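You operate a simulated robot arm through the tools that you are given. There is no shell and no other tool.

Carry out the task below with a simulated robot arm. There is one attempt and no reset: what you move stays moved.

Task
Tighten both screws and tap the pink block's spine round.
Fine: screws to TIGHT before the first blow, fingers clear of the cheeks; light taps with the rounding hammer, hammer back on its rest. Set down upright: rounding hammer.

Only the result counts: the job must be done as asked and must still hold three seconds after the hand-in. Knocking over, shifting, dropping, spilling or breaking anything else fails it.

Robot
A 6-joint arm with a two-finger gripper, fixed in place. Base frame: the origin is at the foot of the arm, x ahead of it, y to its left, z up. Units: cm, rad, N and s.
Its first joint turns from -2.897 to 2.897 rad. Payload 3.43 kg.
Tool frame: the origin (TCP) lies between the finger pads and is the grasp point; the fingertips stand 2 cm ahead of it; z points along the fingers, y is the line along which they close. Largest opening 19 cm; the body of the gripper starts 24.8 cm behind the TCP.
Orientation is that of the tool frame in the base frame, as a unit quaternion [x, y, z, w]. With the fingers straight down and closing along the base's y, the tool's x points along the base's -x, its y along +y and its z along -z.

Tools
- The arm moves only by the tool move_arm. Its argument "increments" is a list of rows, each a list of 7 numbers: the shift along the base's x, y, z in units of 150 mm (1.0 is 150 mm), then the turn, a rotation vector about the base's x, y, z in units of 180 degrees (1.0 is 180 degrees), then the closure in counts, from 0 (fully open) to 255 (shut). In form: [[dx, dy, dz, wx, wy, wz, fingers], ...]. A call has 1 to 20 rows; each row is the pose to reach, as a shift and turn from the pose commanded when the call began. A call with a number of a shift or a turn outside -1 to 1 is refused whole. Each row takes 0.2 s and may step no farther than 5 cm and 0.15 rad from the row before; otherwise, or with a gripper value out of range, the whole call is refused. Where a pose cannot be reached the arm comes as near as it can. A force on the tool above 70 N (or 10 N above the force at the start of the call, whichever is more), or a blocked arm, ends the call early, and 0.2 s more pass. The fingers move at their own pace (about 4.5 cm/s each) and stop on an object; they squeeze with about 41 N. The grip force told is the motor's: it shows also when the fingers shut on nothing. Time passes only in rows, and 0.2 s behind the last, so rows that repeat a pose let the fingers close. The reply holds the time, the measured pose of the TCP, the force on the tool along the base axes, the opening and the grip force, in the units named above and with some noise, with the torque about the TCP (base axes, N m) and any sound that the robot's microphone picked up.
- Cameras (640 x 400 px; columns grow to the right, rows downward): "scene" is fixed at [22.11, 50.15, 157.74]; the picture's right is [-0.39, -0.92, 0.00], its down [-0.60, 0.26, -0.75] and it looks along [0.69, -0.30, -0.66] (base axes); focal length 315 px, centre (320, 200). "wrist" rides on the gripper at [7, -0.8, -28.8] in the tool frame; the picture's right is [0.12, 0.99, 0.00], its down [-0.96, 0.12, -0.25] and it looks along [-0.25, 0.03, 0.97] (tool axes); focal length 261 px, centre (320, 200). There is no depth. A picture from a camera that has moved, and an enlarged one, comes with that camera's place and axes in the base frame and with its lens.
- snapshot(camera): a new picture of that camera. No time passes.
- slide_trunk(by): slides the trunk up (or, below 0, down) by that many cm; the arm rides with it, the base frame stays. It gives what a move gives, with no picture.
- inspect(camera, box): a new picture of the part [left, top, right, bottom] of that camera's present view, enlarged. No time passes.
- job_done(): hands the job in; it is judged then, once.

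Places have to be worked out from the pictures, the camera data and where the tool is seen. Open the gripper and draw the arm clear of the work before you hand the job in, unless the task says otherwise.

The tools are called after "Call:" as a command line: name --pt "numbers of a row" for each row, then --argument value for the rest, lists and objects as JSON in quotes. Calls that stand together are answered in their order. move_arm: Moves the arm, as the interface text tells. Its arguments: {"type":"object","properties":{"increments":{"type":"array"}},"required":["increments"]} The other tools are called the same way: slide_trunk (by) slides the trunk up or down; snapshot (camera) takes a picture; inspect (camera, box) takes an enlarged picture of a part of a camera's view; job_done () hands the job in.

At the start:

```text
time_s: 0.0
position: [62.52, 35.74, 125.07]
tcp_rot: [0.0, 1.0, 0.0, 0.001]
force: [-0.6, -0.3, 0.3]
ft_torque: [-0.02, 0.01, 0.04]
gripper_width: 19.01
gripper_force: 0.1
trunk travel left (down, up): [-17.5, 6.5]
```

scene: 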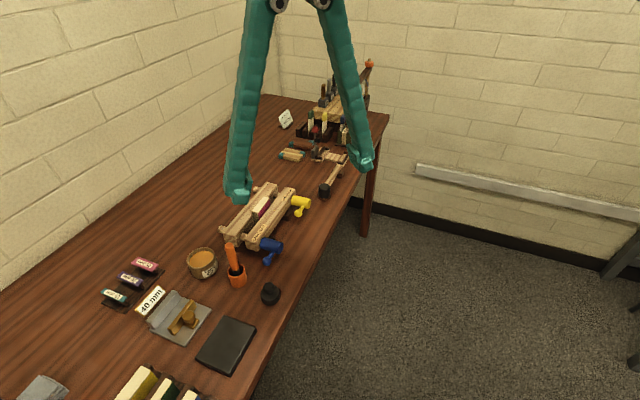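
wrist: 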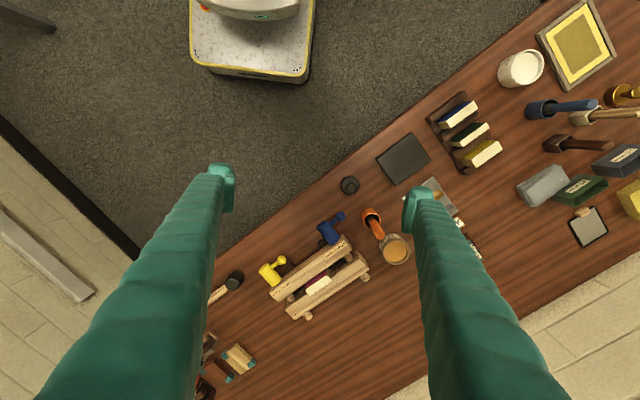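

I begin by looking closely at the bench to identify the press, its screws, the pink block and the hammer.

Call:
inspect --camera "scene" --box '[200, 160, 330, 260]'

Call:
inspect --camera "scene" --box '[260, 50, 400, 200]'

Call:
inspect --camera "scene" --box '[80, 230, 300, 380]'

Call:
inspect --camera "wrist" --box '[180, 190, 420, 340]'

```text
4.00 times, centred on (265, 210) of scene
camera zoom: at [22.11, 50.15, 157.74], right [-0.39, -0.92, 0.0], down [-0.6, 0.26, -0.75], along [0.69, -0.3, -0.66], focal length 1259 px, centre (540, 160)
```

zoom: 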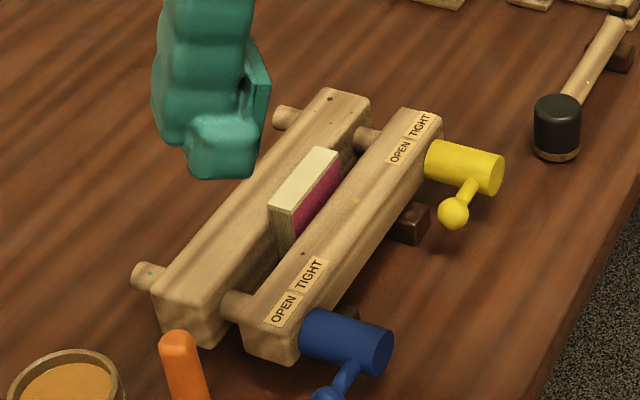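

```text
2.67 times, centred on (330, 125) of scene
camera zoom: at [22.11, 50.15, 157.74], right [-0.39, -0.92, 0.0], down [-0.6, 0.26, -0.75], along [0.69, -0.3, -0.66], focal length 839 px, centre (293, 400)
```

zoom: 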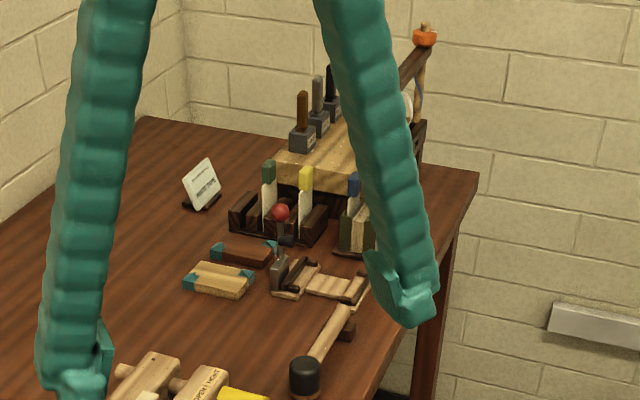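

```text
2.67 times, centred on (190, 305) of scene
camera zoom: at [22.11, 50.15, 157.74], right [-0.39, -0.92, 0.0], down [-0.6, 0.26, -0.75], along [0.69, -0.3, -0.66], focal length 839 px, centre (667, -80)
```

zoom: 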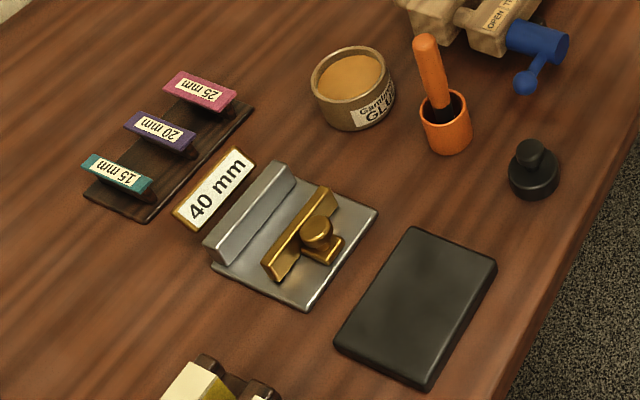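

```text
2.67 times, centred on (300, 265) of wrist
camera zoom: at [55.52, 34.77, 153.83], right [-0.12, 0.99, 0.0], down [0.96, 0.12, 0.25], along [0.25, 0.03, -0.97], focal length 695 px, centre (373, 27)
```

zoom: 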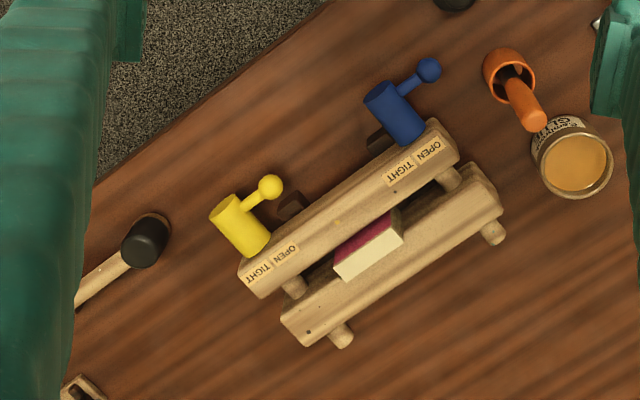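

The two views put the press around (85, 37) with its long axis running along roughly (0.72, -0.69). I look closer at the candidate hammers and the other goods on the bench.

Call:
inspect --camera "wrist" --box '[480, 0, 640, 250]'

Call:
inspect --camera "wrist" --box '[180, 250, 280, 400]'

Call:
inspect --camera "scene" --box '[260, 80, 390, 200]'

```text
1.60 times, centred on (560, 125) of wrist
camera zoom: at [55.52, 34.77, 153.83], right [-0.12, 0.99, 0.0], down [0.96, 0.12, 0.25], along [0.25, 0.03, -0.97], focal length 417 px, centre (-64, 320)
```

zoom: 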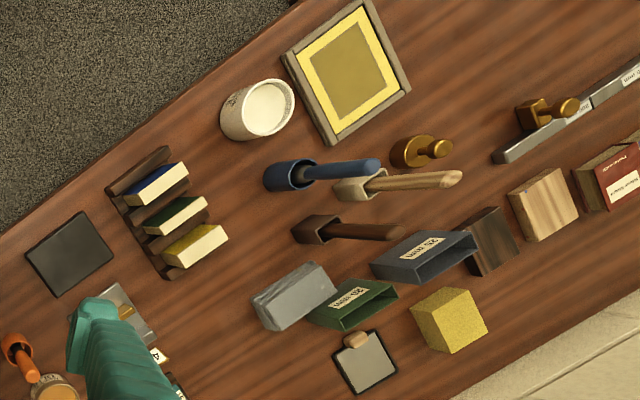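

```text
2.67 times, centred on (230, 325) of wrist
camera zoom: at [55.52, 34.77, 153.83], right [-0.12, 0.99, 0.0], down [0.96, 0.12, 0.25], along [0.25, 0.03, -0.97], focal length 695 px, centre (560, -133)
```

zoom: 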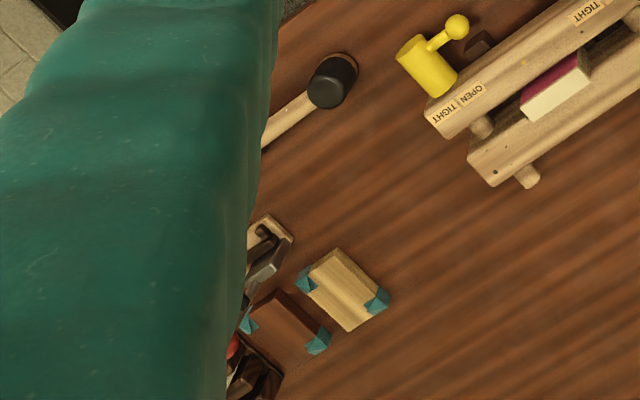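

```text
3.33 times, centred on (325, 140) of scene
camera zoom: at [22.11, 50.15, 157.74], right [-0.39, -0.92, 0.0], down [-0.6, 0.26, -0.75], along [0.69, -0.3, -0.66], focal length 1049 px, centre (303, 400)
```

zoom: 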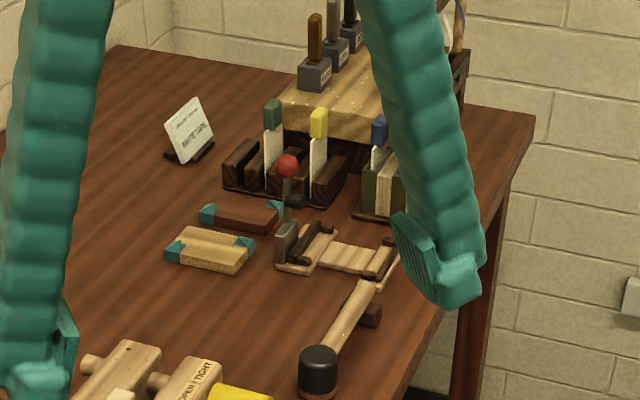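

The black-headed hammer with its wooden handle on a small rest block stands near (97, 16); the other mallets are far off on the left. I move over toward the hammer to see it and its rest better.

Call:
move_arm --pt "0.15 -0.25 0 0 0 0 0" --pt "0.3 -0.5 0 0 0 0 0" --pt "0.45 -0.75 0 0 0 0 0" --pt "0.6 -1.0 0 0 0 0 0"

```text
time_s: 1.0
position: [71.69, 20.45, 124.83]
tcp_rot: [0.001, 1.0, 0.0, 0.0]
force: [0.1, 0.8, -0.3]
ft_torque: [-0.15, -0.11, 0.02]
gripper_width: 19.0
gripper_force: 0.0
trunk travel left (down, up): [-17.5, 6.5]
```

The arm is at about (71.6, 20.6, 125). I take new pictures from here.

Call:
snapshot --camera "wrist"

Call:
snapshot --camera "scene"

```text
taken
camera wrist: at [64.7, 19.64, 153.71], right [-0.12, 0.99, 0.0], down [0.96, 0.12, 0.25], along [0.25, 0.03, -0.97], focal length 261 px, centre (320, 200)
```

wrist: 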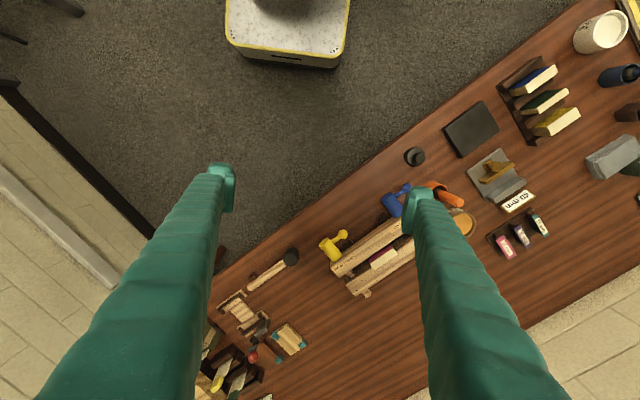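

```text
taken
```

scene: 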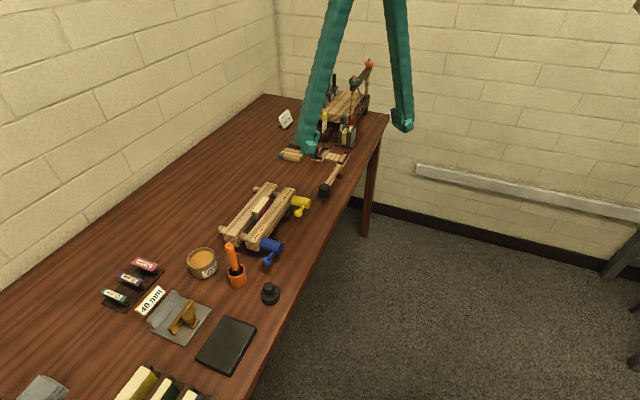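

Call:
inspect --camera "wrist" --box '[210, 230, 310, 330]'

Call:
inspect --camera "wrist" --box '[310, 170, 430, 310]'

Call:
inspect --camera "scene" --box '[300, 140, 360, 210]'

Call:
inspect --camera "scene" --box '[210, 175, 320, 275]'

```text
4.00 times, centred on (260, 280) of wrist
camera zoom: at [64.7, 19.64, 153.71], right [-0.12, 0.99, 0.0], down [0.96, 0.12, 0.25], along [0.25, 0.03, -0.97], focal length 1043 px, centre (560, -120)
```

zoom: 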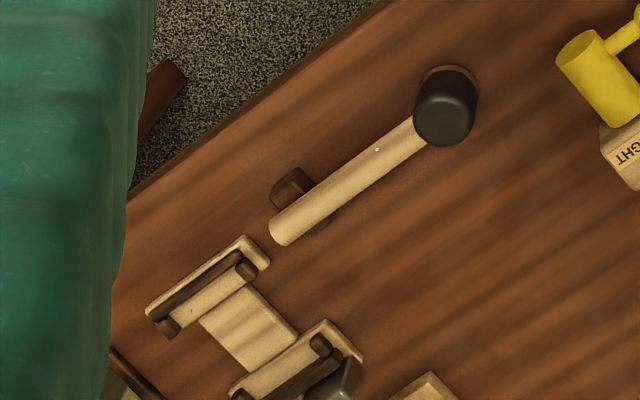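

```text
2.86 times, centred on (370, 240) of wrist
camera zoom: at [64.7, 19.64, 153.71], right [-0.12, 0.99, 0.0], down [0.96, 0.12, 0.25], along [0.25, 0.03, -0.97], focal length 745 px, centre (177, 86)
```

zoom: 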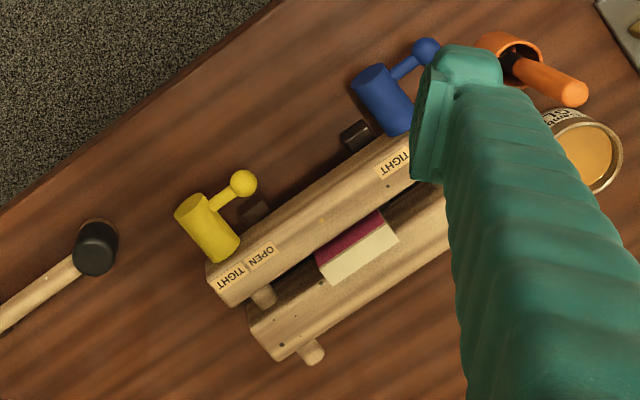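

```text
5.71 times, centred on (330, 175) of scene
camera zoom: at [22.11, 50.15, 157.74], right [-0.39, -0.92, 0.0], down [-0.6, 0.26, -0.75], along [0.69, -0.3, -0.66], focal length 1798 px, centre (263, 343)
```

zoom: 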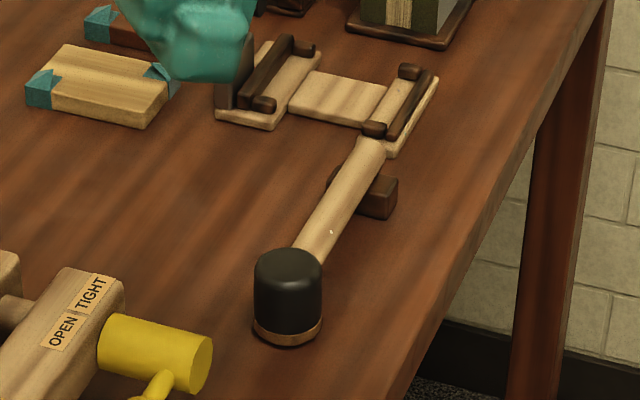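

```text
4.00 times, centred on (265, 225) of scene
camera zoom: at [22.11, 50.15, 157.74], right [-0.39, -0.92, 0.0], down [-0.6, 0.26, -0.75], along [0.69, -0.3, -0.66], focal length 1259 px, centre (540, 100)
```

zoom: 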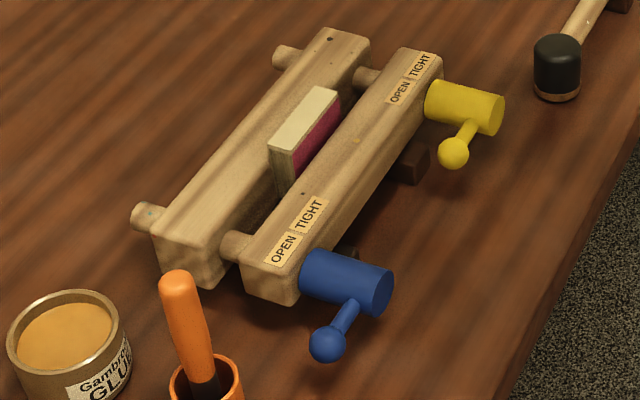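

The near-horizontal crank arms both point to the OPEN side (left seen from the robot). Blue ball comes out near (75, 42.3, 92) and yellow ball near (89.8, 28.4, 90-91). I turn the tool so that the fingers close along the screw axis and go above the blue ball to look closer.

Call:
move_arm --pt "0.04 0.17 0 0 0 -0.0407 0" --pt "0.08 0.34 0 0 0 -0.0814 0" --pt "0.12 0.51 -0.1 0 0 -0.122 0" --pt "0.16 0.68 -0.2 0 0 -0.163 0" --pt "0.2 0.84 -0.3 0 0 -0.204 0" --pt "0.233 1.0 -0.4 0 0 -0.2444 0" --pt "0.233 1.0 -0.4 0 0 -0.2444 0"

Call:
snapshot --camera "wrist"

Call:
snapshot --camera "scene"

```text
time_s: 2.6
position: [75.09, 35.63, 118.74]
tcp_rot: [0.376, 0.927, 0.0, 0.0]
force: [0.3, -1.1, 0.1]
ft_torque: [0.0, -0.02, -0.02]
gripper_width: 18.97
gripper_force: 0.0
trunk travel left (down, up): [-17.5, 6.5]
```

```text
taken
camera wrist: at [69.49, 39.94, 147.62], right [0.6, 0.8, 0.0], down [0.77, -0.59, 0.25], along [0.2, -0.15, -0.97], focal length 261 px, centre (320, 200)
```

wrist: 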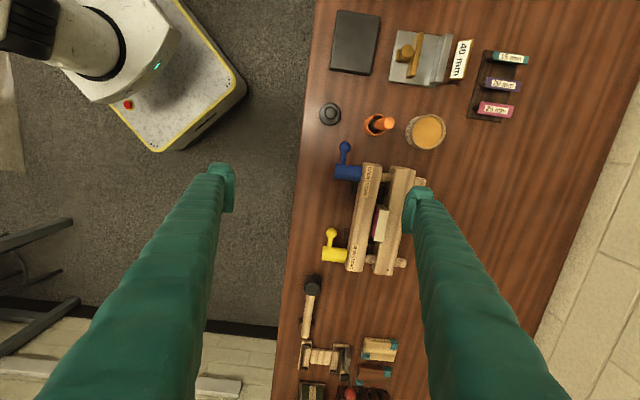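

```text
taken
```

scene: 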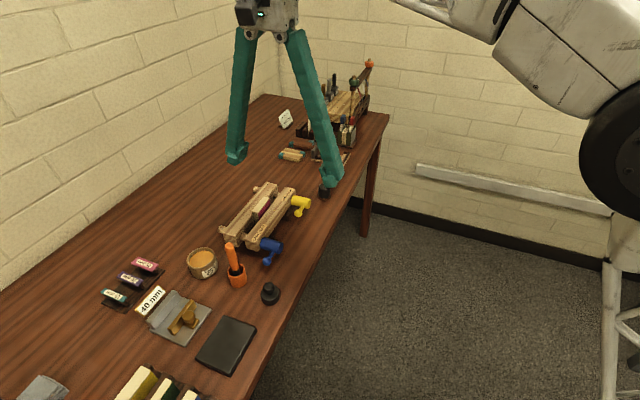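

The press now lies nearly along the picture's vertical. I enlarge the press part from this viewpoint to measure the screw geometry.

Call:
inspect --camera "wrist" --box '[300, 120, 460, 290]'

Call:
inspect --camera "wrist" --box '[320, 130, 400, 200]'

Call:
inspect --camera "wrist" --box '[310, 215, 390, 285]'

Call:
inspect --camera "wrist" --box '[280, 265, 360, 375]'

```text
2.35 times, centred on (380, 205) of wrist
camera zoom: at [69.49, 39.94, 147.62], right [0.6, 0.8, 0.0], down [0.77, -0.59, 0.25], along [0.2, -0.15, -0.97], focal length 613 px, centre (179, 188)
```

zoom: 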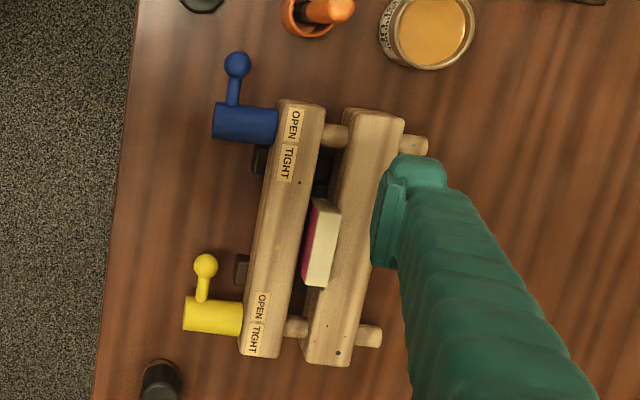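

```text
5.71 times, centred on (360, 165) of wrist
camera zoom: at [69.49, 39.94, 147.62], right [0.6, 0.8, 0.0], down [0.77, -0.59, 0.25], along [0.2, -0.15, -0.97], focal length 1489 px, centre (91, 400)
```

zoom: 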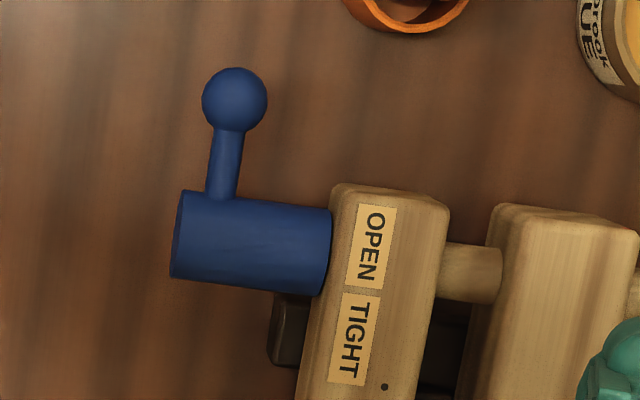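

```text
5.71 times, centred on (350, 250) of wrist
camera zoom: at [69.49, 39.94, 147.62], right [0.6, 0.8, 0.0], down [0.77, -0.59, 0.25], along [0.2, -0.15, -0.97], focal length 1489 px, centre (149, -86)
```

zoom: 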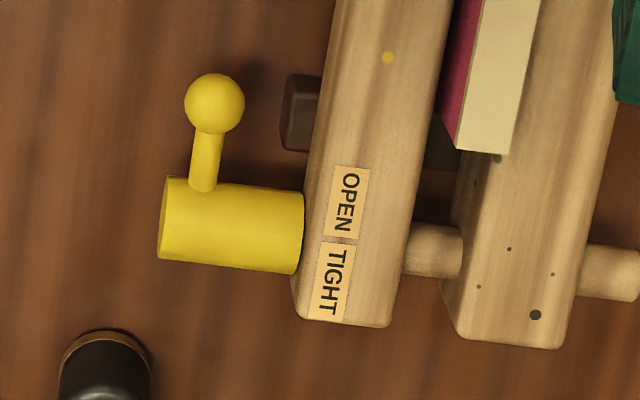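

```text
3.64 times, centred on (320, 320) of wrist
camera zoom: at [69.49, 39.94, 147.62], right [0.6, 0.8, 0.0], down [0.77, -0.59, 0.25], along [0.2, -0.15, -0.97], focal length 948 px, centre (320, -236)
```

zoom: 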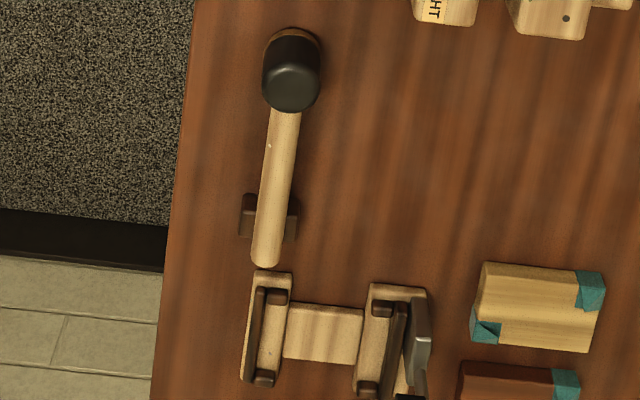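

Ball radius about 1.25 cm, arm about 5.2 cm, the screw axis at z ≈ 92 running at about 46.5° in the plane. I go above the blue ball at z ≈ 105 with the fingers narrowed.

Call:
move_arm --pt "0 0.11 -0.23 0 0 0.001 120" --pt "0 0.22 -0.46 0 0 0.002 160" --pt "0 0.33 -0.7 0 0 0.003 190" --pt "0 0.443 -0.933 0 0 0.0044 190" --pt "0 0.443 -0.933 0 0 0.0044 190" --pt "0 0.443 -0.933 0 0 0.0044 190" --pt "0 0.443 -0.933 0 0 0.0044 190"

Call:
snapshot --camera "wrist"

Call:
inspect --camera "scene" --box '[190, 150, 350, 280]'

```text
time_s: 4.2
position: [75.16, 42.39, 104.92]
tcp_rot: [0.368, 0.93, 0.0, 0.0]
force: [-1.3, -0.5, 0.6]
ft_torque: [-0.03, -0.02, -0.01]
gripper_width: 4.98
gripper_force: 0.1
trunk travel left (down, up): [-17.5, 6.5]
```

```text
taken
camera wrist: at [69.54, 46.5, 133.79], right [0.59, 0.81, 0.0], down [0.78, -0.57, 0.25], along [0.2, -0.15, -0.97], focal length 261 px, centre (320, 200)
```

wrist: 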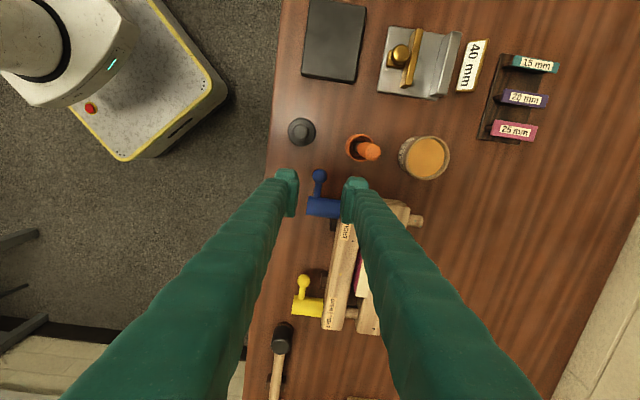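

```text
3.08 times, centred on (270, 215) of scene
camera zoom: at [22.11, 50.15, 157.74], right [-0.39, -0.92, 0.0], down [-0.6, 0.26, -0.75], along [0.69, -0.3, -0.66], focal length 968 px, centre (474, 154)
```

zoom: 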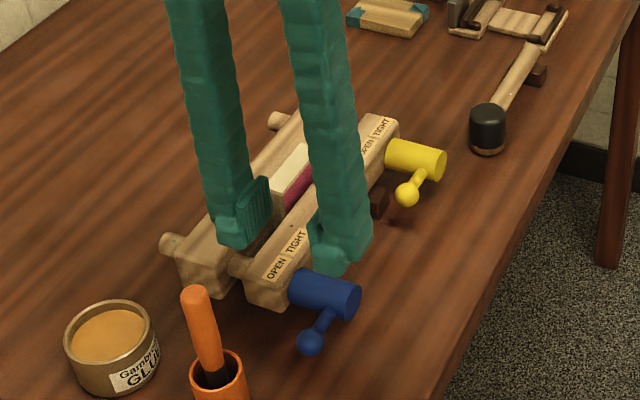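

The ball back-projects to (74.95, 42.35) at z = 92, right under the TCP and midway between the fingers. I descend to bring the pads around the ball.

Call:
move_arm --pt "0 0 -0.25 0 0 0 190" --pt "0 0 -0.5 0 0 0 190" --pt "0 0 -0.7 0 0 0 190" --pt "0 0 -0.847 0 0 0 190" --pt "0 0 -0.847 0 0 0 190"

Call:
inspect --camera "scene" --box '[190, 180, 310, 290]'

Call:
inspect --camera "wrist" --box '[240, 120, 400, 260]'

```text
time_s: 5.4
position: [75.08, 42.28, 92.1]
tcp_rot: [0.368, 0.93, 0.001, -0.001]
force: [0.4, -0.8, -0.2]
ft_torque: [0.03, -0.01, -0.03]
gripper_width: 4.81
gripper_force: 0.0
trunk travel left (down, up): [-17.5, 6.5]
```

```text
3.64 times, centred on (250, 235) of scene
camera zoom: at [22.11, 50.15, 157.74], right [-0.39, -0.92, 0.0], down [-0.6, 0.26, -0.75], along [0.69, -0.3, -0.66], focal length 1144 px, centre (574, 73)
```

zoom: 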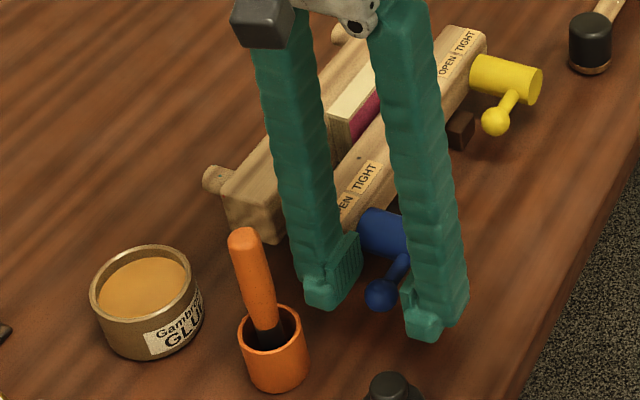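

```text
2.86 times, centred on (320, 190) of wrist
camera zoom: at [69.36, 46.4, 120.96], right [0.59, 0.81, 0.0], down [0.78, -0.57, 0.25], along [0.2, -0.15, -0.97], focal length 745 px, centre (320, 229)
```

zoom: 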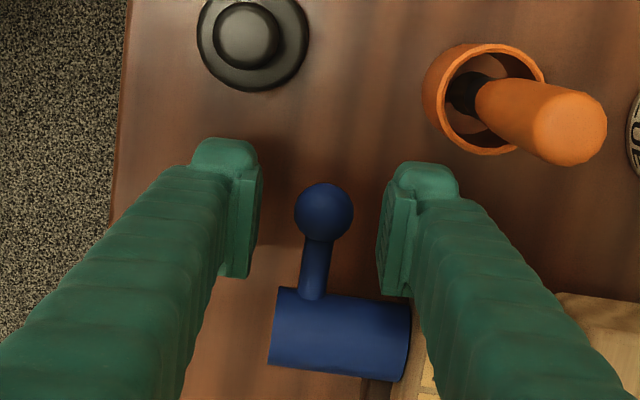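

The ball sits between the pads within about 2-3 mm of the TCP. I close on it.

Call:
move_arm --pt "0 0 0 0 0 0 255" --pt "0 0 0 0 0 0 255" --pt "0 0 0 0 0 0 255" --pt "0 0 0 0 0 0 255"

Call:
inspect --camera "wrist" --box '[240, 120, 400, 260]'

```text
time_s: 6.4
position: [75.09, 42.47, 92.13]
tcp_rot: [0.368, 0.93, 0.0, 0.0]
force: [12.5, 9.0, 0.2]
ft_torque: [0.09, -0.21, 0.01]
gripper_width: 2.26
gripper_force: 44.7
trunk travel left (down, up): [-17.5, 6.5]
```

```text
2.86 times, centred on (320, 190) of wrist
camera zoom: at [69.41, 46.47, 120.98], right [0.59, 0.81, 0.0], down [0.78, -0.57, 0.25], along [0.2, -0.15, -0.97], focal length 745 px, centre (320, 229)
```

zoom: 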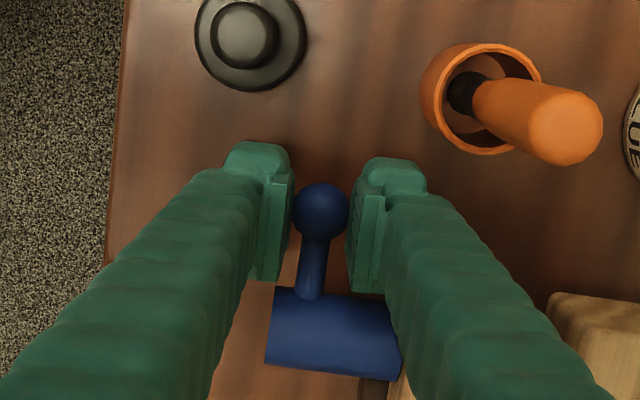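

Gripped, width 2.26 cm, with a side load of about 15 N because the ball is slightly off the tool's centre. I relieve this by a 2 mm shift and begin the arc upward, 20 degrees first, and read the force.

Call:
move_arm --pt "0.009 0.009 0 0 0 0 255" --pt "0.0105 0.0077 0.03 0 0 0 255" --pt "0.0128 0.0053 0.0602 0 0 0 255" --pt "0.0175 0.001 0.09 0 0 0 255" --pt "0.0239 -0.0056 0.1186 0 0 0 255"

Call:
inspect --camera "wrist" --box '[240, 120, 400, 260]'

Call:
inspect --camera "scene" --box '[190, 180, 310, 290]'

```text
time_s: 7.6
position: [75.36, 42.14, 93.88]
tcp_rot: [0.368, 0.93, -0.001, -0.001]
force: [-0.1, 0.7, -0.2]
ft_torque: [0.03, 0.01, 0.01]
gripper_width: 0.02
gripper_force: 34.2
trunk travel left (down, up): [-17.5, 6.5]
```

```text
2.86 times, centred on (320, 190) of wrist
camera zoom: at [69.68, 46.28, 122.74], right [0.59, 0.8, 0.0], down [0.78, -0.57, 0.25], along [0.2, -0.15, -0.97], focal length 745 px, centre (320, 229)
```

zoom: 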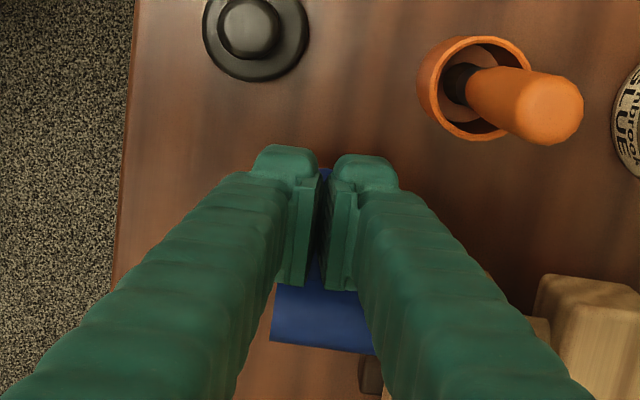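

```text
3.64 times, centred on (250, 235) of scene
camera zoom: at [22.11, 50.15, 157.74], right [-0.39, -0.92, 0.0], down [-0.6, 0.26, -0.75], along [0.69, -0.3, -0.66], focal length 1144 px, centre (574, 73)
```

zoom: 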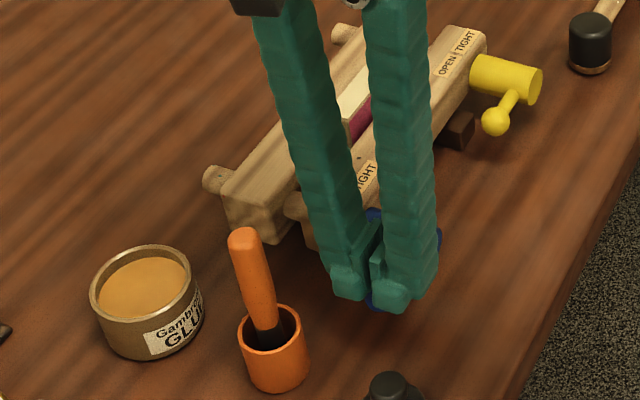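

The ball slipped out of the grip: the width reads 0 and there is no load any more. I raise the closed fingers straight up and look at what the handle did.

Call:
move_arm --pt "0 0 0.1 0 0 0 255" --pt "0 0 0.3 0 0 0 255" --pt "0 0 0.6 0 0 0 220" --pt "0 0 0.6 0 0 0 190" --pt "0 0 0.6 0 0 0 190"

Call:
inspect --camera "wrist" --box '[240, 120, 400, 260]'

Call:
inspect --camera "scene" --box '[190, 180, 310, 290]'

```text
time_s: 8.8
position: [75.38, 42.15, 103.24]
tcp_rot: [0.369, 0.929, 0.0, -0.001]
force: [-0.2, 0.1, -0.4]
ft_torque: [-0.02, 0.03, -0.01]
gripper_width: 4.82
gripper_force: 0.1
trunk travel left (down, up): [-17.5, 6.5]
```

```text
2.86 times, centred on (320, 190) of wrist
camera zoom: at [69.69, 46.27, 132.02], right [0.59, 0.81, 0.0], down [0.78, -0.57, 0.25], along [0.2, -0.15, -0.97], focal length 745 px, centre (320, 229)
```

zoom: 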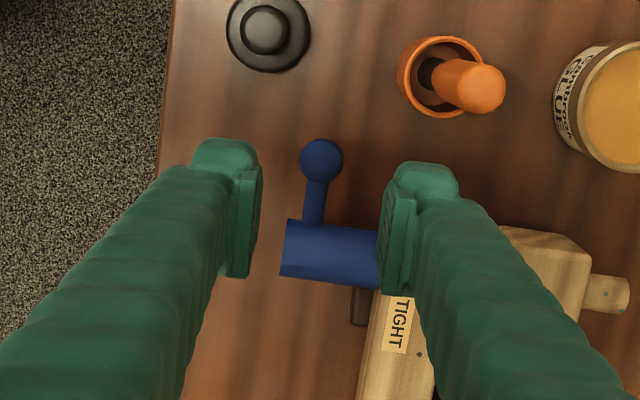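

```text
3.64 times, centred on (250, 235) of scene
camera zoom: at [22.11, 50.15, 157.74], right [-0.39, -0.92, 0.0], down [-0.6, 0.26, -0.75], along [0.69, -0.3, -0.66], focal length 1144 px, centre (574, 73)
```

zoom: 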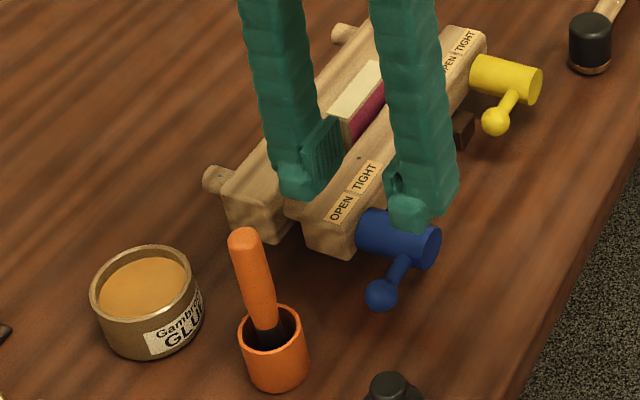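

The handle did not move and the press did not shift: the screw is too stiff for a plain friction grip from above. I will instead come in along the screw axis with the tool pitched 35° below horizontal and one finger under, one above the ball, so the lower finger lifts it positively; first I tilt and retreat to that line.

Call:
move_arm --pt "-0.068 -0.067 0.02 0.0318 -0.0299 0 200" --pt "-0.136 -0.134 0.02 0.0637 -0.0598 0 207" --pt "-0.204 -0.201 0.02 0.0955 -0.0897 0 207" --pt "-0.271 -0.269 0.02 0.1273 -0.1195 0 207" --pt "-0.339 -0.336 0.02 0.1591 -0.1494 0 207" --pt "-0.407 -0.403 0 0.191 -0.1793 0 207" --pt "-0.475 -0.47 -0.1 0.2228 -0.2092 0 207" --pt "-0.475 -0.47 -0.2 0.2228 -0.2092 0 207" --pt "-0.475 -0.47 -0.287 0.2228 -0.2092 0 207" --pt "-0.475 -0.47 -0.287 0.2228 -0.2092 0 207"

Call:
snapshot --camera "wrist"

Call:
snapshot --camera "scene"

```text
time_s: 11.0
position: [68.37, 35.18, 98.86]
tcp_rot: [0.326, 0.825, 0.429, 0.17]
force: [0.6, 0.4, -0.3]
ft_torque: [-0.02, 0.01, 0.0]
gripper_width: 3.56
gripper_force: 0.1
trunk travel left (down, up): [-17.5, 6.5]
```

```text
taken
camera wrist: at [46.73, 22.41, 114.75], right [0.3, 0.5, 0.81], down [0.61, -0.76, 0.24], along [0.73, 0.42, -0.53], focal length 261 px, centre (320, 200)
```

wrist: 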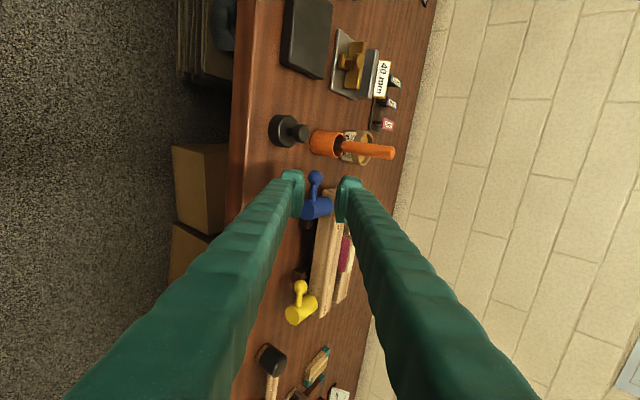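

```text
taken
```

scene: 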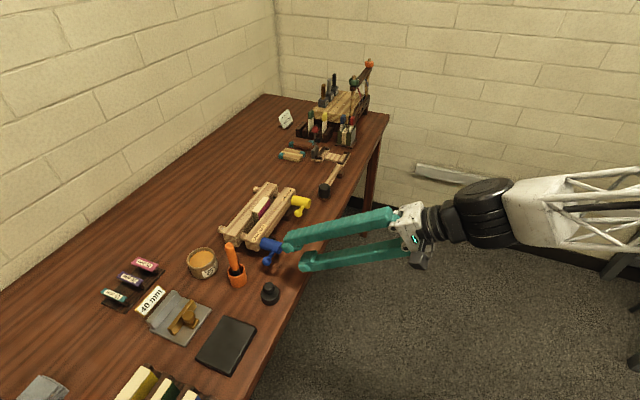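

The tool is now pitched and pointing at the blue handle. I enlarge both views to check the line of approach.

Call:
inspect --camera "wrist" --box '[250, 120, 400, 240]'

Call:
inspect --camera "scene" --box '[220, 200, 350, 310]'

```text
3.33 times, centred on (325, 180) of wrist
camera zoom: at [46.73, 22.41, 114.75], right [0.3, 0.5, 0.81], down [0.61, -0.76, 0.24], along [0.73, 0.42, -0.53], focal length 869 px, centre (303, 267)
```

zoom: 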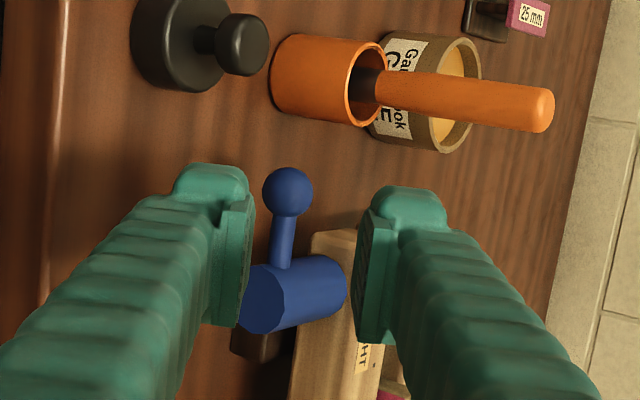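

```text
3.64 times, centred on (285, 255) of scene
camera zoom: at [22.11, 50.15, 157.74], right [-0.39, -0.92, 0.0], down [-0.6, 0.26, -0.75], along [0.69, -0.3, -0.66], focal length 1144 px, centre (447, 0)
```

zoom: 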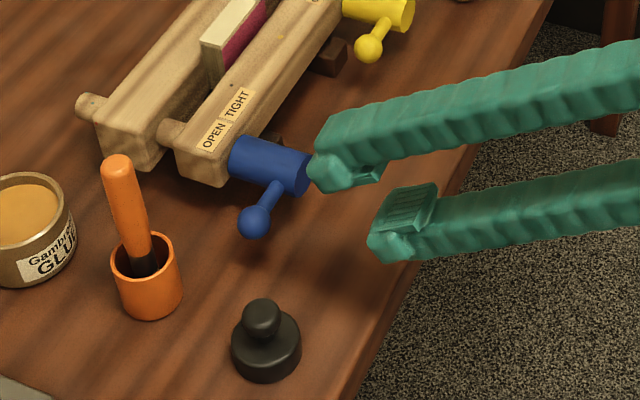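

This view shows the ball about 0.65 cm nearer the lower finger, so it lies at about (75.05, 42.4, 91.2). I shift down by that and approach three quarters of the way, then check again.

Call:
move_arm --pt "-0.018 -0.019 -0.0366 0 0 0 207" --pt "0.0897 0.0979 -0.148 0 0 0 207" --pt "0.1974 0.2149 -0.2593 0 0 0 207" --pt "0.305 0.3318 -0.3707 0 0 0 207" --pt "0.305 0.3318 -0.3707 0 0 0 207"

Call:
inspect --camera "wrist" --box '[250, 120, 400, 240]'

Call:
inspect --camera "scene" --box '[220, 200, 350, 310]'

```text
time_s: 12.2
position: [73.0, 40.3, 93.16]
tcp_rot: [0.326, 0.825, 0.429, 0.17]
force: [0.5, -0.6, 0.4]
ft_torque: [-0.01, -0.05, 0.03]
gripper_width: 3.56
gripper_force: 0.1
trunk travel left (down, up): [-17.5, 6.5]
```

```text
3.33 times, centred on (325, 180) of wrist
camera zoom: at [51.47, 27.43, 109.16], right [0.3, 0.5, 0.81], down [0.61, -0.76, 0.24], along [0.73, 0.42, -0.53], focal length 869 px, centre (303, 267)
```

zoom: 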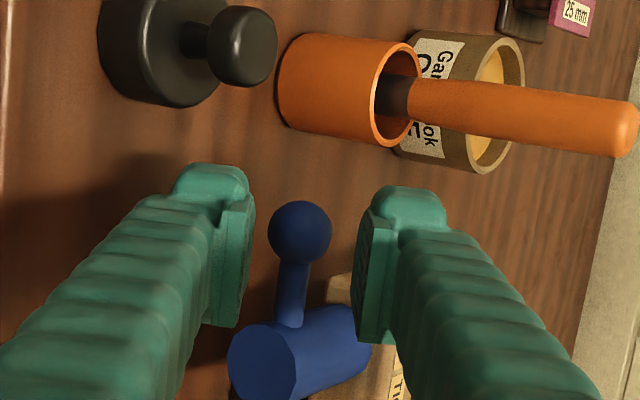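

```text
3.64 times, centred on (285, 255) of scene
camera zoom: at [22.11, 50.15, 157.74], right [-0.39, -0.92, 0.0], down [-0.6, 0.26, -0.75], along [0.69, -0.3, -0.66], focal length 1144 px, centre (447, 0)
```

zoom: 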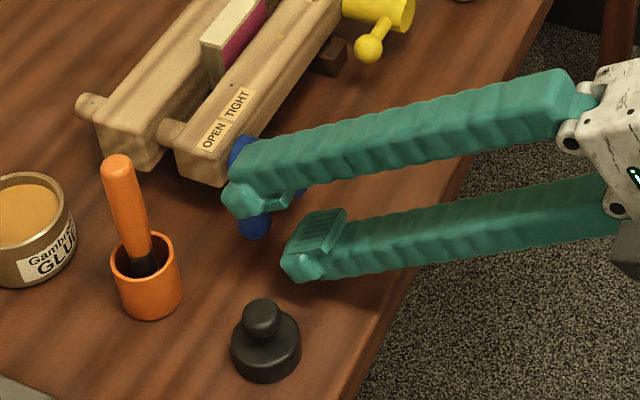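

The ball is now centred between the two pads (offset under 1 mm). I go in the last 2.9 cm and close on it.

Call:
move_arm --pt "0.054 0.058 -0.056 0 0 0 207" --pt "0.1077 0.1169 -0.1113 0 0 0 207" --pt "0.1077 0.1169 -0.1113 0 0 0 225" --pt "0.1077 0.1169 -0.1113 0 0 0 255" --pt "0.1077 0.1169 -0.1113 0 0 0 255" --pt "0.1077 0.1169 -0.1113 0 0 0 255"

Call:
inspect --camera "wrist" --box '[250, 120, 400, 240]'

Call:
inspect --camera "scene" --box '[220, 200, 350, 310]'

```text
time_s: 13.6
position: [74.59, 42.01, 91.64]
tcp_rot: [0.327, 0.825, 0.429, 0.169]
force: [-0.9, 0.8, 0.4]
ft_torque: [0.31, -0.31, -0.04]
gripper_width: 2.37
gripper_force: 45.4
trunk travel left (down, up): [-17.5, 6.5]
```

```text
3.33 times, centred on (325, 180) of wrist
camera zoom: at [52.94, 29.15, 107.56], right [0.3, 0.5, 0.81], down [0.61, -0.76, 0.24], along [0.73, 0.42, -0.53], focal length 869 px, centre (303, 267)
```

zoom: 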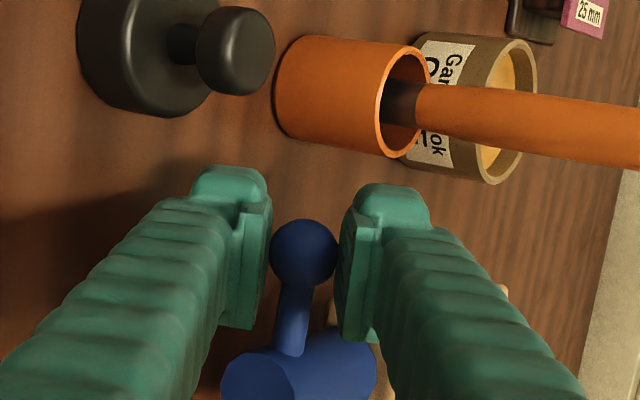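

```text
3.64 times, centred on (285, 255) of scene
camera zoom: at [22.11, 50.15, 157.74], right [-0.39, -0.92, 0.0], down [-0.6, 0.26, -0.75], along [0.69, -0.3, -0.66], focal length 1144 px, centre (447, 0)
```

zoom: 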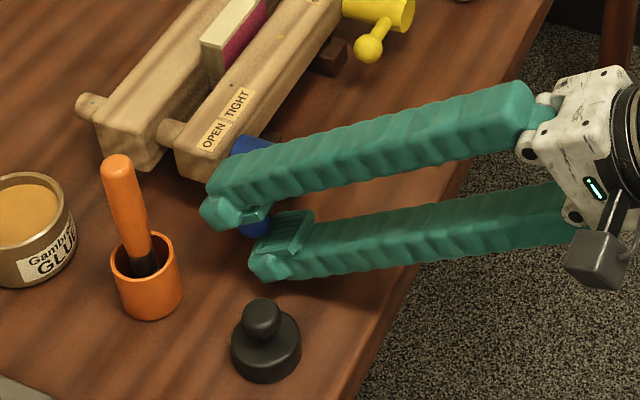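

Gripped with one pad under and one over the ball, almost no load. I start the arc, rolling the tool with the handle, for 16 degrees, then read the load.

Call:
move_arm --pt "0.0002 -0.0002 0.024 0.0124 0.0133 -0.0127 255" --pt "0.0006 -0.0006 0.0483 0.0249 0.0265 -0.0255 255" --pt "0.0025 -0.0025 0.072 0.0373 0.0398 -0.0382 255" --pt "0.006 -0.0059 0.0961 0.0498 0.0531 -0.051 255" --pt "0.006 -0.0059 0.0961 0.0498 0.0531 -0.051 255"

Call:
inspect --camera "wrist" --box '[250, 120, 400, 240]'

Call:
inspect --camera "scene" --box '[220, 180, 350, 290]'

```text
time_s: 14.8
position: [74.42, 41.76, 93.0]
tcp_rot: [0.438, 0.771, 0.448, 0.109]
force: [-21.6, -13.2, -5.9]
ft_torque: [0.11, 0.57, 0.11]
gripper_width: 2.24
gripper_force: 45.4
trunk travel left (down, up): [-17.5, 6.5]
```

```text
3.33 times, centred on (325, 180) of wrist
camera zoom: at [53.72, 29.75, 110.54], right [0.5, 0.3, 0.81], down [0.5, -0.87, 0.02], along [0.71, 0.39, -0.59], focal length 869 px, centre (303, 267)
```

zoom: 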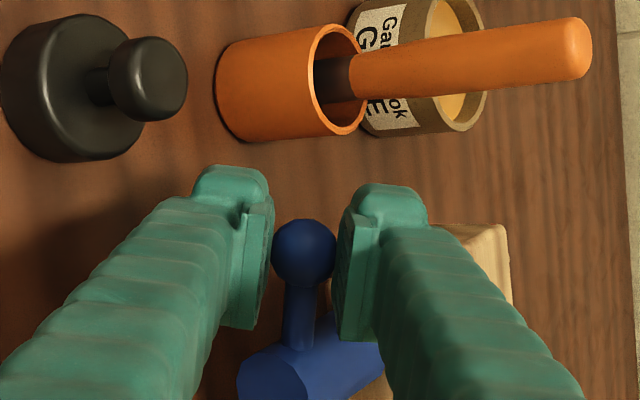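

```text
3.64 times, centred on (285, 235) of scene
camera zoom: at [22.11, 50.15, 157.74], right [-0.39, -0.92, 0.0], down [-0.6, 0.26, -0.75], along [0.69, -0.3, -0.66], focal length 1144 px, centre (447, 73)
```

zoom: 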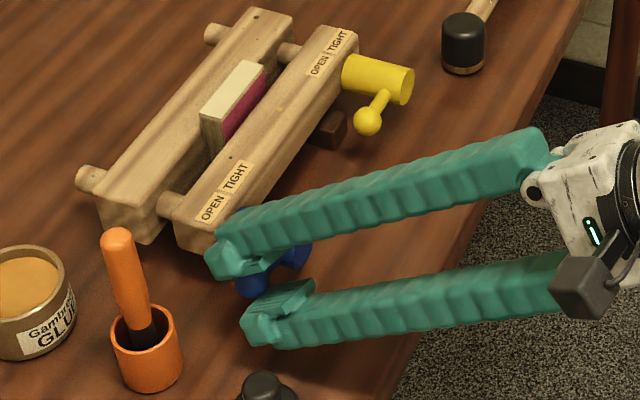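

The handle turned with the tool by about 16° at roughly 25 N. I carry on along the arc for another 40 degrees.

Call:
move_arm --pt "0.0101 -0.0099 0.0463 0.0249 0.0265 -0.0255 255" --pt "0.0247 -0.0242 0.0901 0.0498 0.0531 -0.051 255" --pt "0.0436 -0.0426 0.1306 0.0747 0.0796 -0.0765 255" --pt "0.0663 -0.0648 0.1671 0.0996 0.1061 -0.102 255" --pt "0.0924 -0.0903 0.1989 0.1245 0.1327 -0.1275 255" --pt "0.0924 -0.0903 0.1989 0.1245 0.1327 -0.1275 255"

Call:
inspect --camera "wrist" --box '[250, 120, 400, 240]'

Call:
inspect --camera "scene" --box '[220, 180, 350, 290]'

```text
time_s: 16.2
position: [75.96, 40.61, 96.06]
tcp_rot: [0.676, 0.575, 0.459, -0.052]
force: [-10.1, -8.7, 8.3]
ft_torque: [-0.71, 0.41, 0.14]
gripper_width: 2.17
gripper_force: 45.3
trunk travel left (down, up): [-17.5, 6.5]
```

```text
3.33 times, centred on (325, 180) of wrist
camera zoom: at [58.53, 28.64, 117.04], right [0.81, -0.25, 0.54], down [0.03, -0.89, -0.46], along [0.59, 0.39, -0.71], focal length 869 px, centre (303, 267)
```

zoom: 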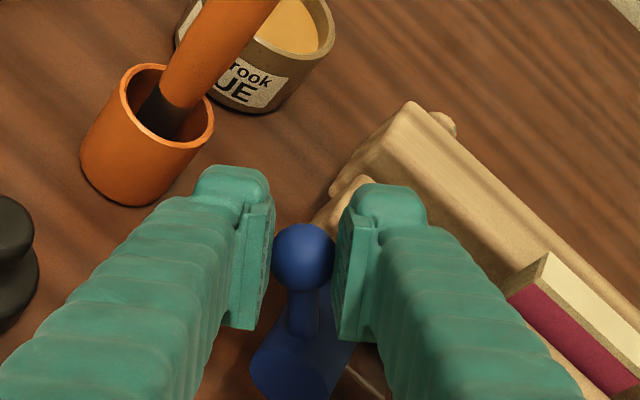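

```text
3.64 times, centred on (285, 235) of scene
camera zoom: at [22.11, 50.15, 157.74], right [-0.39, -0.92, 0.0], down [-0.6, 0.26, -0.75], along [0.69, -0.3, -0.66], focal length 1144 px, centre (447, 73)
```

zoom: 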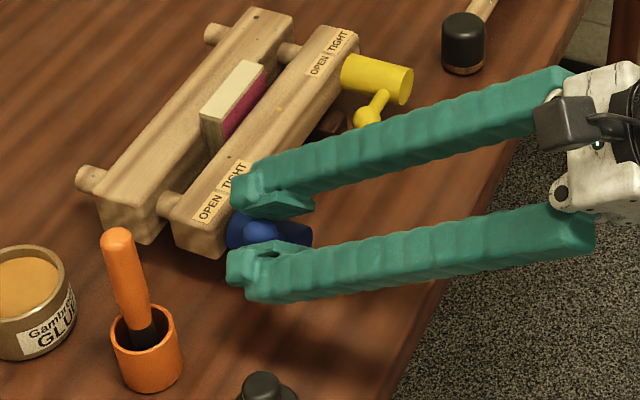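

It follows well at low load. I continue to the upright position, another 40 degrees.

Call:
move_arm --pt "0.029 -0.0283 0.0263 0.0249 0.0265 -0.0255 255" --pt "0.0604 -0.059 0.0468 0.0498 0.0531 -0.051 255" --pt "0.0934 -0.0913 0.0609 0.0747 0.0796 -0.0765 255" --pt "0.1276 -0.1247 0.0685 0.0996 0.1061 -0.102 255" --pt "0.1621 -0.1585 0.0693 0.1245 0.1327 -0.1275 255" --pt "0.1621 -0.1585 0.0693 0.1245 0.1327 -0.1275 255"

Call:
inspect --camera "wrist" --box '[250, 120, 400, 240]'

Call:
inspect --camera "scene" --box '[220, 180, 350, 290]'

```text
time_s: 17.6
position: [78.29, 38.13, 97.12]
tcp_rot: [0.831, 0.309, 0.414, -0.207]
force: [-17.9, -14.0, 24.8]
ft_torque: [0.13, 0.21, 0.0]
gripper_width: 1.96
gripper_force: 45.1
trunk travel left (down, up): [-17.5, 6.5]
```

```text
3.33 times, centred on (325, 180) of wrist
camera zoom: at [64.84, 23.78, 119.48], right [0.73, -0.68, 0.01], down [-0.51, -0.56, -0.65], along [0.45, 0.47, -0.76], focal length 869 px, centre (303, 267)
```

zoom: 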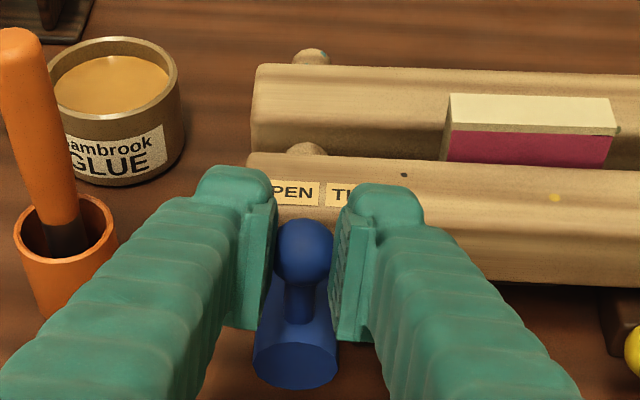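

```text
3.64 times, centred on (285, 235) of scene
camera zoom: at [22.11, 50.15, 157.74], right [-0.39, -0.92, 0.0], down [-0.6, 0.26, -0.75], along [0.69, -0.3, -0.66], focal length 1144 px, centre (447, 73)
```

zoom: 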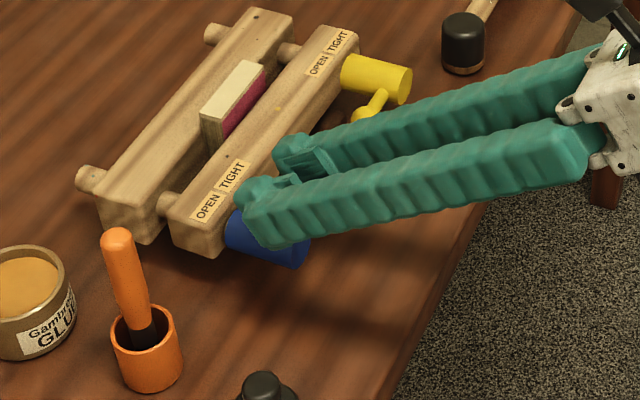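

The handle stands upright now, but the load along the tool axis and the shrinking width (1.96) tell me the ball is creeping out toward the fingertips. I open a little, back off along the tool axis and look at where the handle stands.

Call:
move_arm --pt "0 0 0 0 0 0 207" --pt "0 0 0 0 0 0 207" --pt "-0.09 -0.1 0.096 0 0 0 207" --pt "-0.187 -0.2 0.19 0 0 0 207" --pt "-0.28 -0.3 0.287 0 0 0 207" --pt "-0.374 -0.398 0.383 0 0 0 207"

Call:
inspect --camera "wrist" --box '[250, 120, 400, 240]'

Call:
inspect --camera "scene" --box '[220, 180, 350, 290]'

```text
time_s: 19.0
position: [72.72, 32.22, 102.81]
tcp_rot: [0.831, 0.31, 0.413, -0.206]
force: [-0.4, -0.3, -0.1]
ft_torque: [0.01, 0.0, 0.04]
gripper_width: 3.6
gripper_force: 0.2
trunk travel left (down, up): [-17.5, 6.5]
```

```text
3.33 times, centred on (325, 180) of wrist
camera zoom: at [59.43, 17.99, 125.18], right [0.73, -0.68, 0.01], down [-0.51, -0.56, -0.65], along [0.45, 0.47, -0.76], focal length 869 px, centre (303, 267)
```

zoom: 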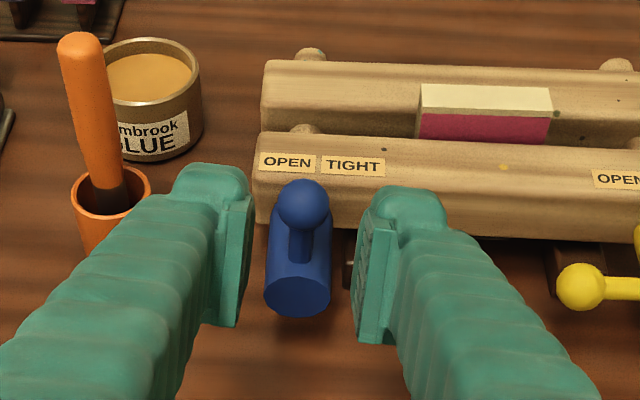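

```text
3.64 times, centred on (285, 235) of scene
camera zoom: at [22.11, 50.15, 157.74], right [-0.39, -0.92, 0.0], down [-0.6, 0.26, -0.75], along [0.69, -0.3, -0.66], focal length 1144 px, centre (447, 73)
```

zoom: 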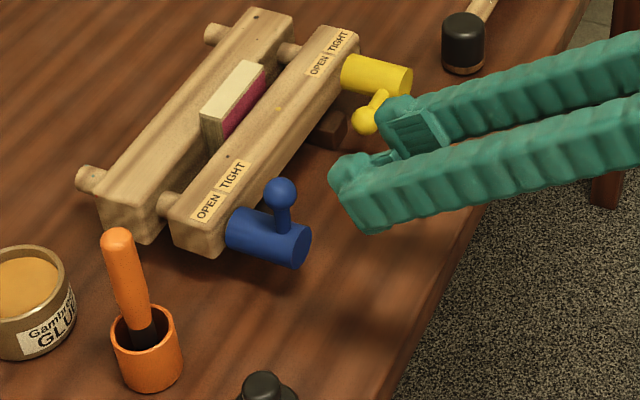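

The blue handle stands upright at about (78.85, 38.6, 96.4) and stays there; labels show it must go on over to the TIGHT side. I move back in along the tool axis, slightly corrected, and grip it again.

Call:
move_arm --pt "0.09 0.095 -0.1 0 0 0 207" --pt "0.19 0.2 -0.204 0 0 0 207" --pt "0.29 0.306 -0.31 0 0 0 207" --pt "0.3847 0.406 -0.4127 0 0 0 207" --pt "0.3847 0.406 -0.4127 0 0 0 230" --pt "0.3847 0.406 -0.4127 0 0 0 255" --pt "0.3847 0.406 -0.4127 0 0 0 255" --pt "0.3847 0.406 -0.4127 0 0 0 255"

Call:
inspect --camera "wrist" --box '[250, 120, 400, 240]'

```text
time_s: 20.8
position: [78.42, 38.22, 96.71]
tcp_rot: [0.831, 0.309, 0.414, -0.205]
force: [-4.1, 0.1, -3.9]
ft_torque: [-0.01, 0.22, -0.12]
gripper_width: 2.27
gripper_force: 44.7
trunk travel left (down, up): [-17.5, 6.5]
```

```text
3.33 times, centred on (325, 180) of wrist
camera zoom: at [65.06, 23.99, 119.0], right [0.73, -0.68, 0.01], down [-0.51, -0.56, -0.65], along [0.45, 0.47, -0.76], focal length 869 px, centre (303, 267)
```

zoom: 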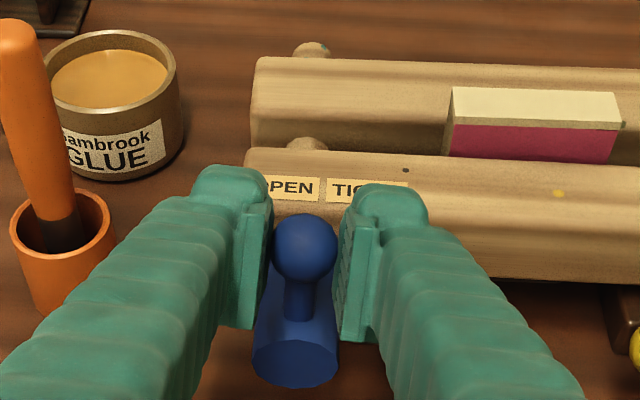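

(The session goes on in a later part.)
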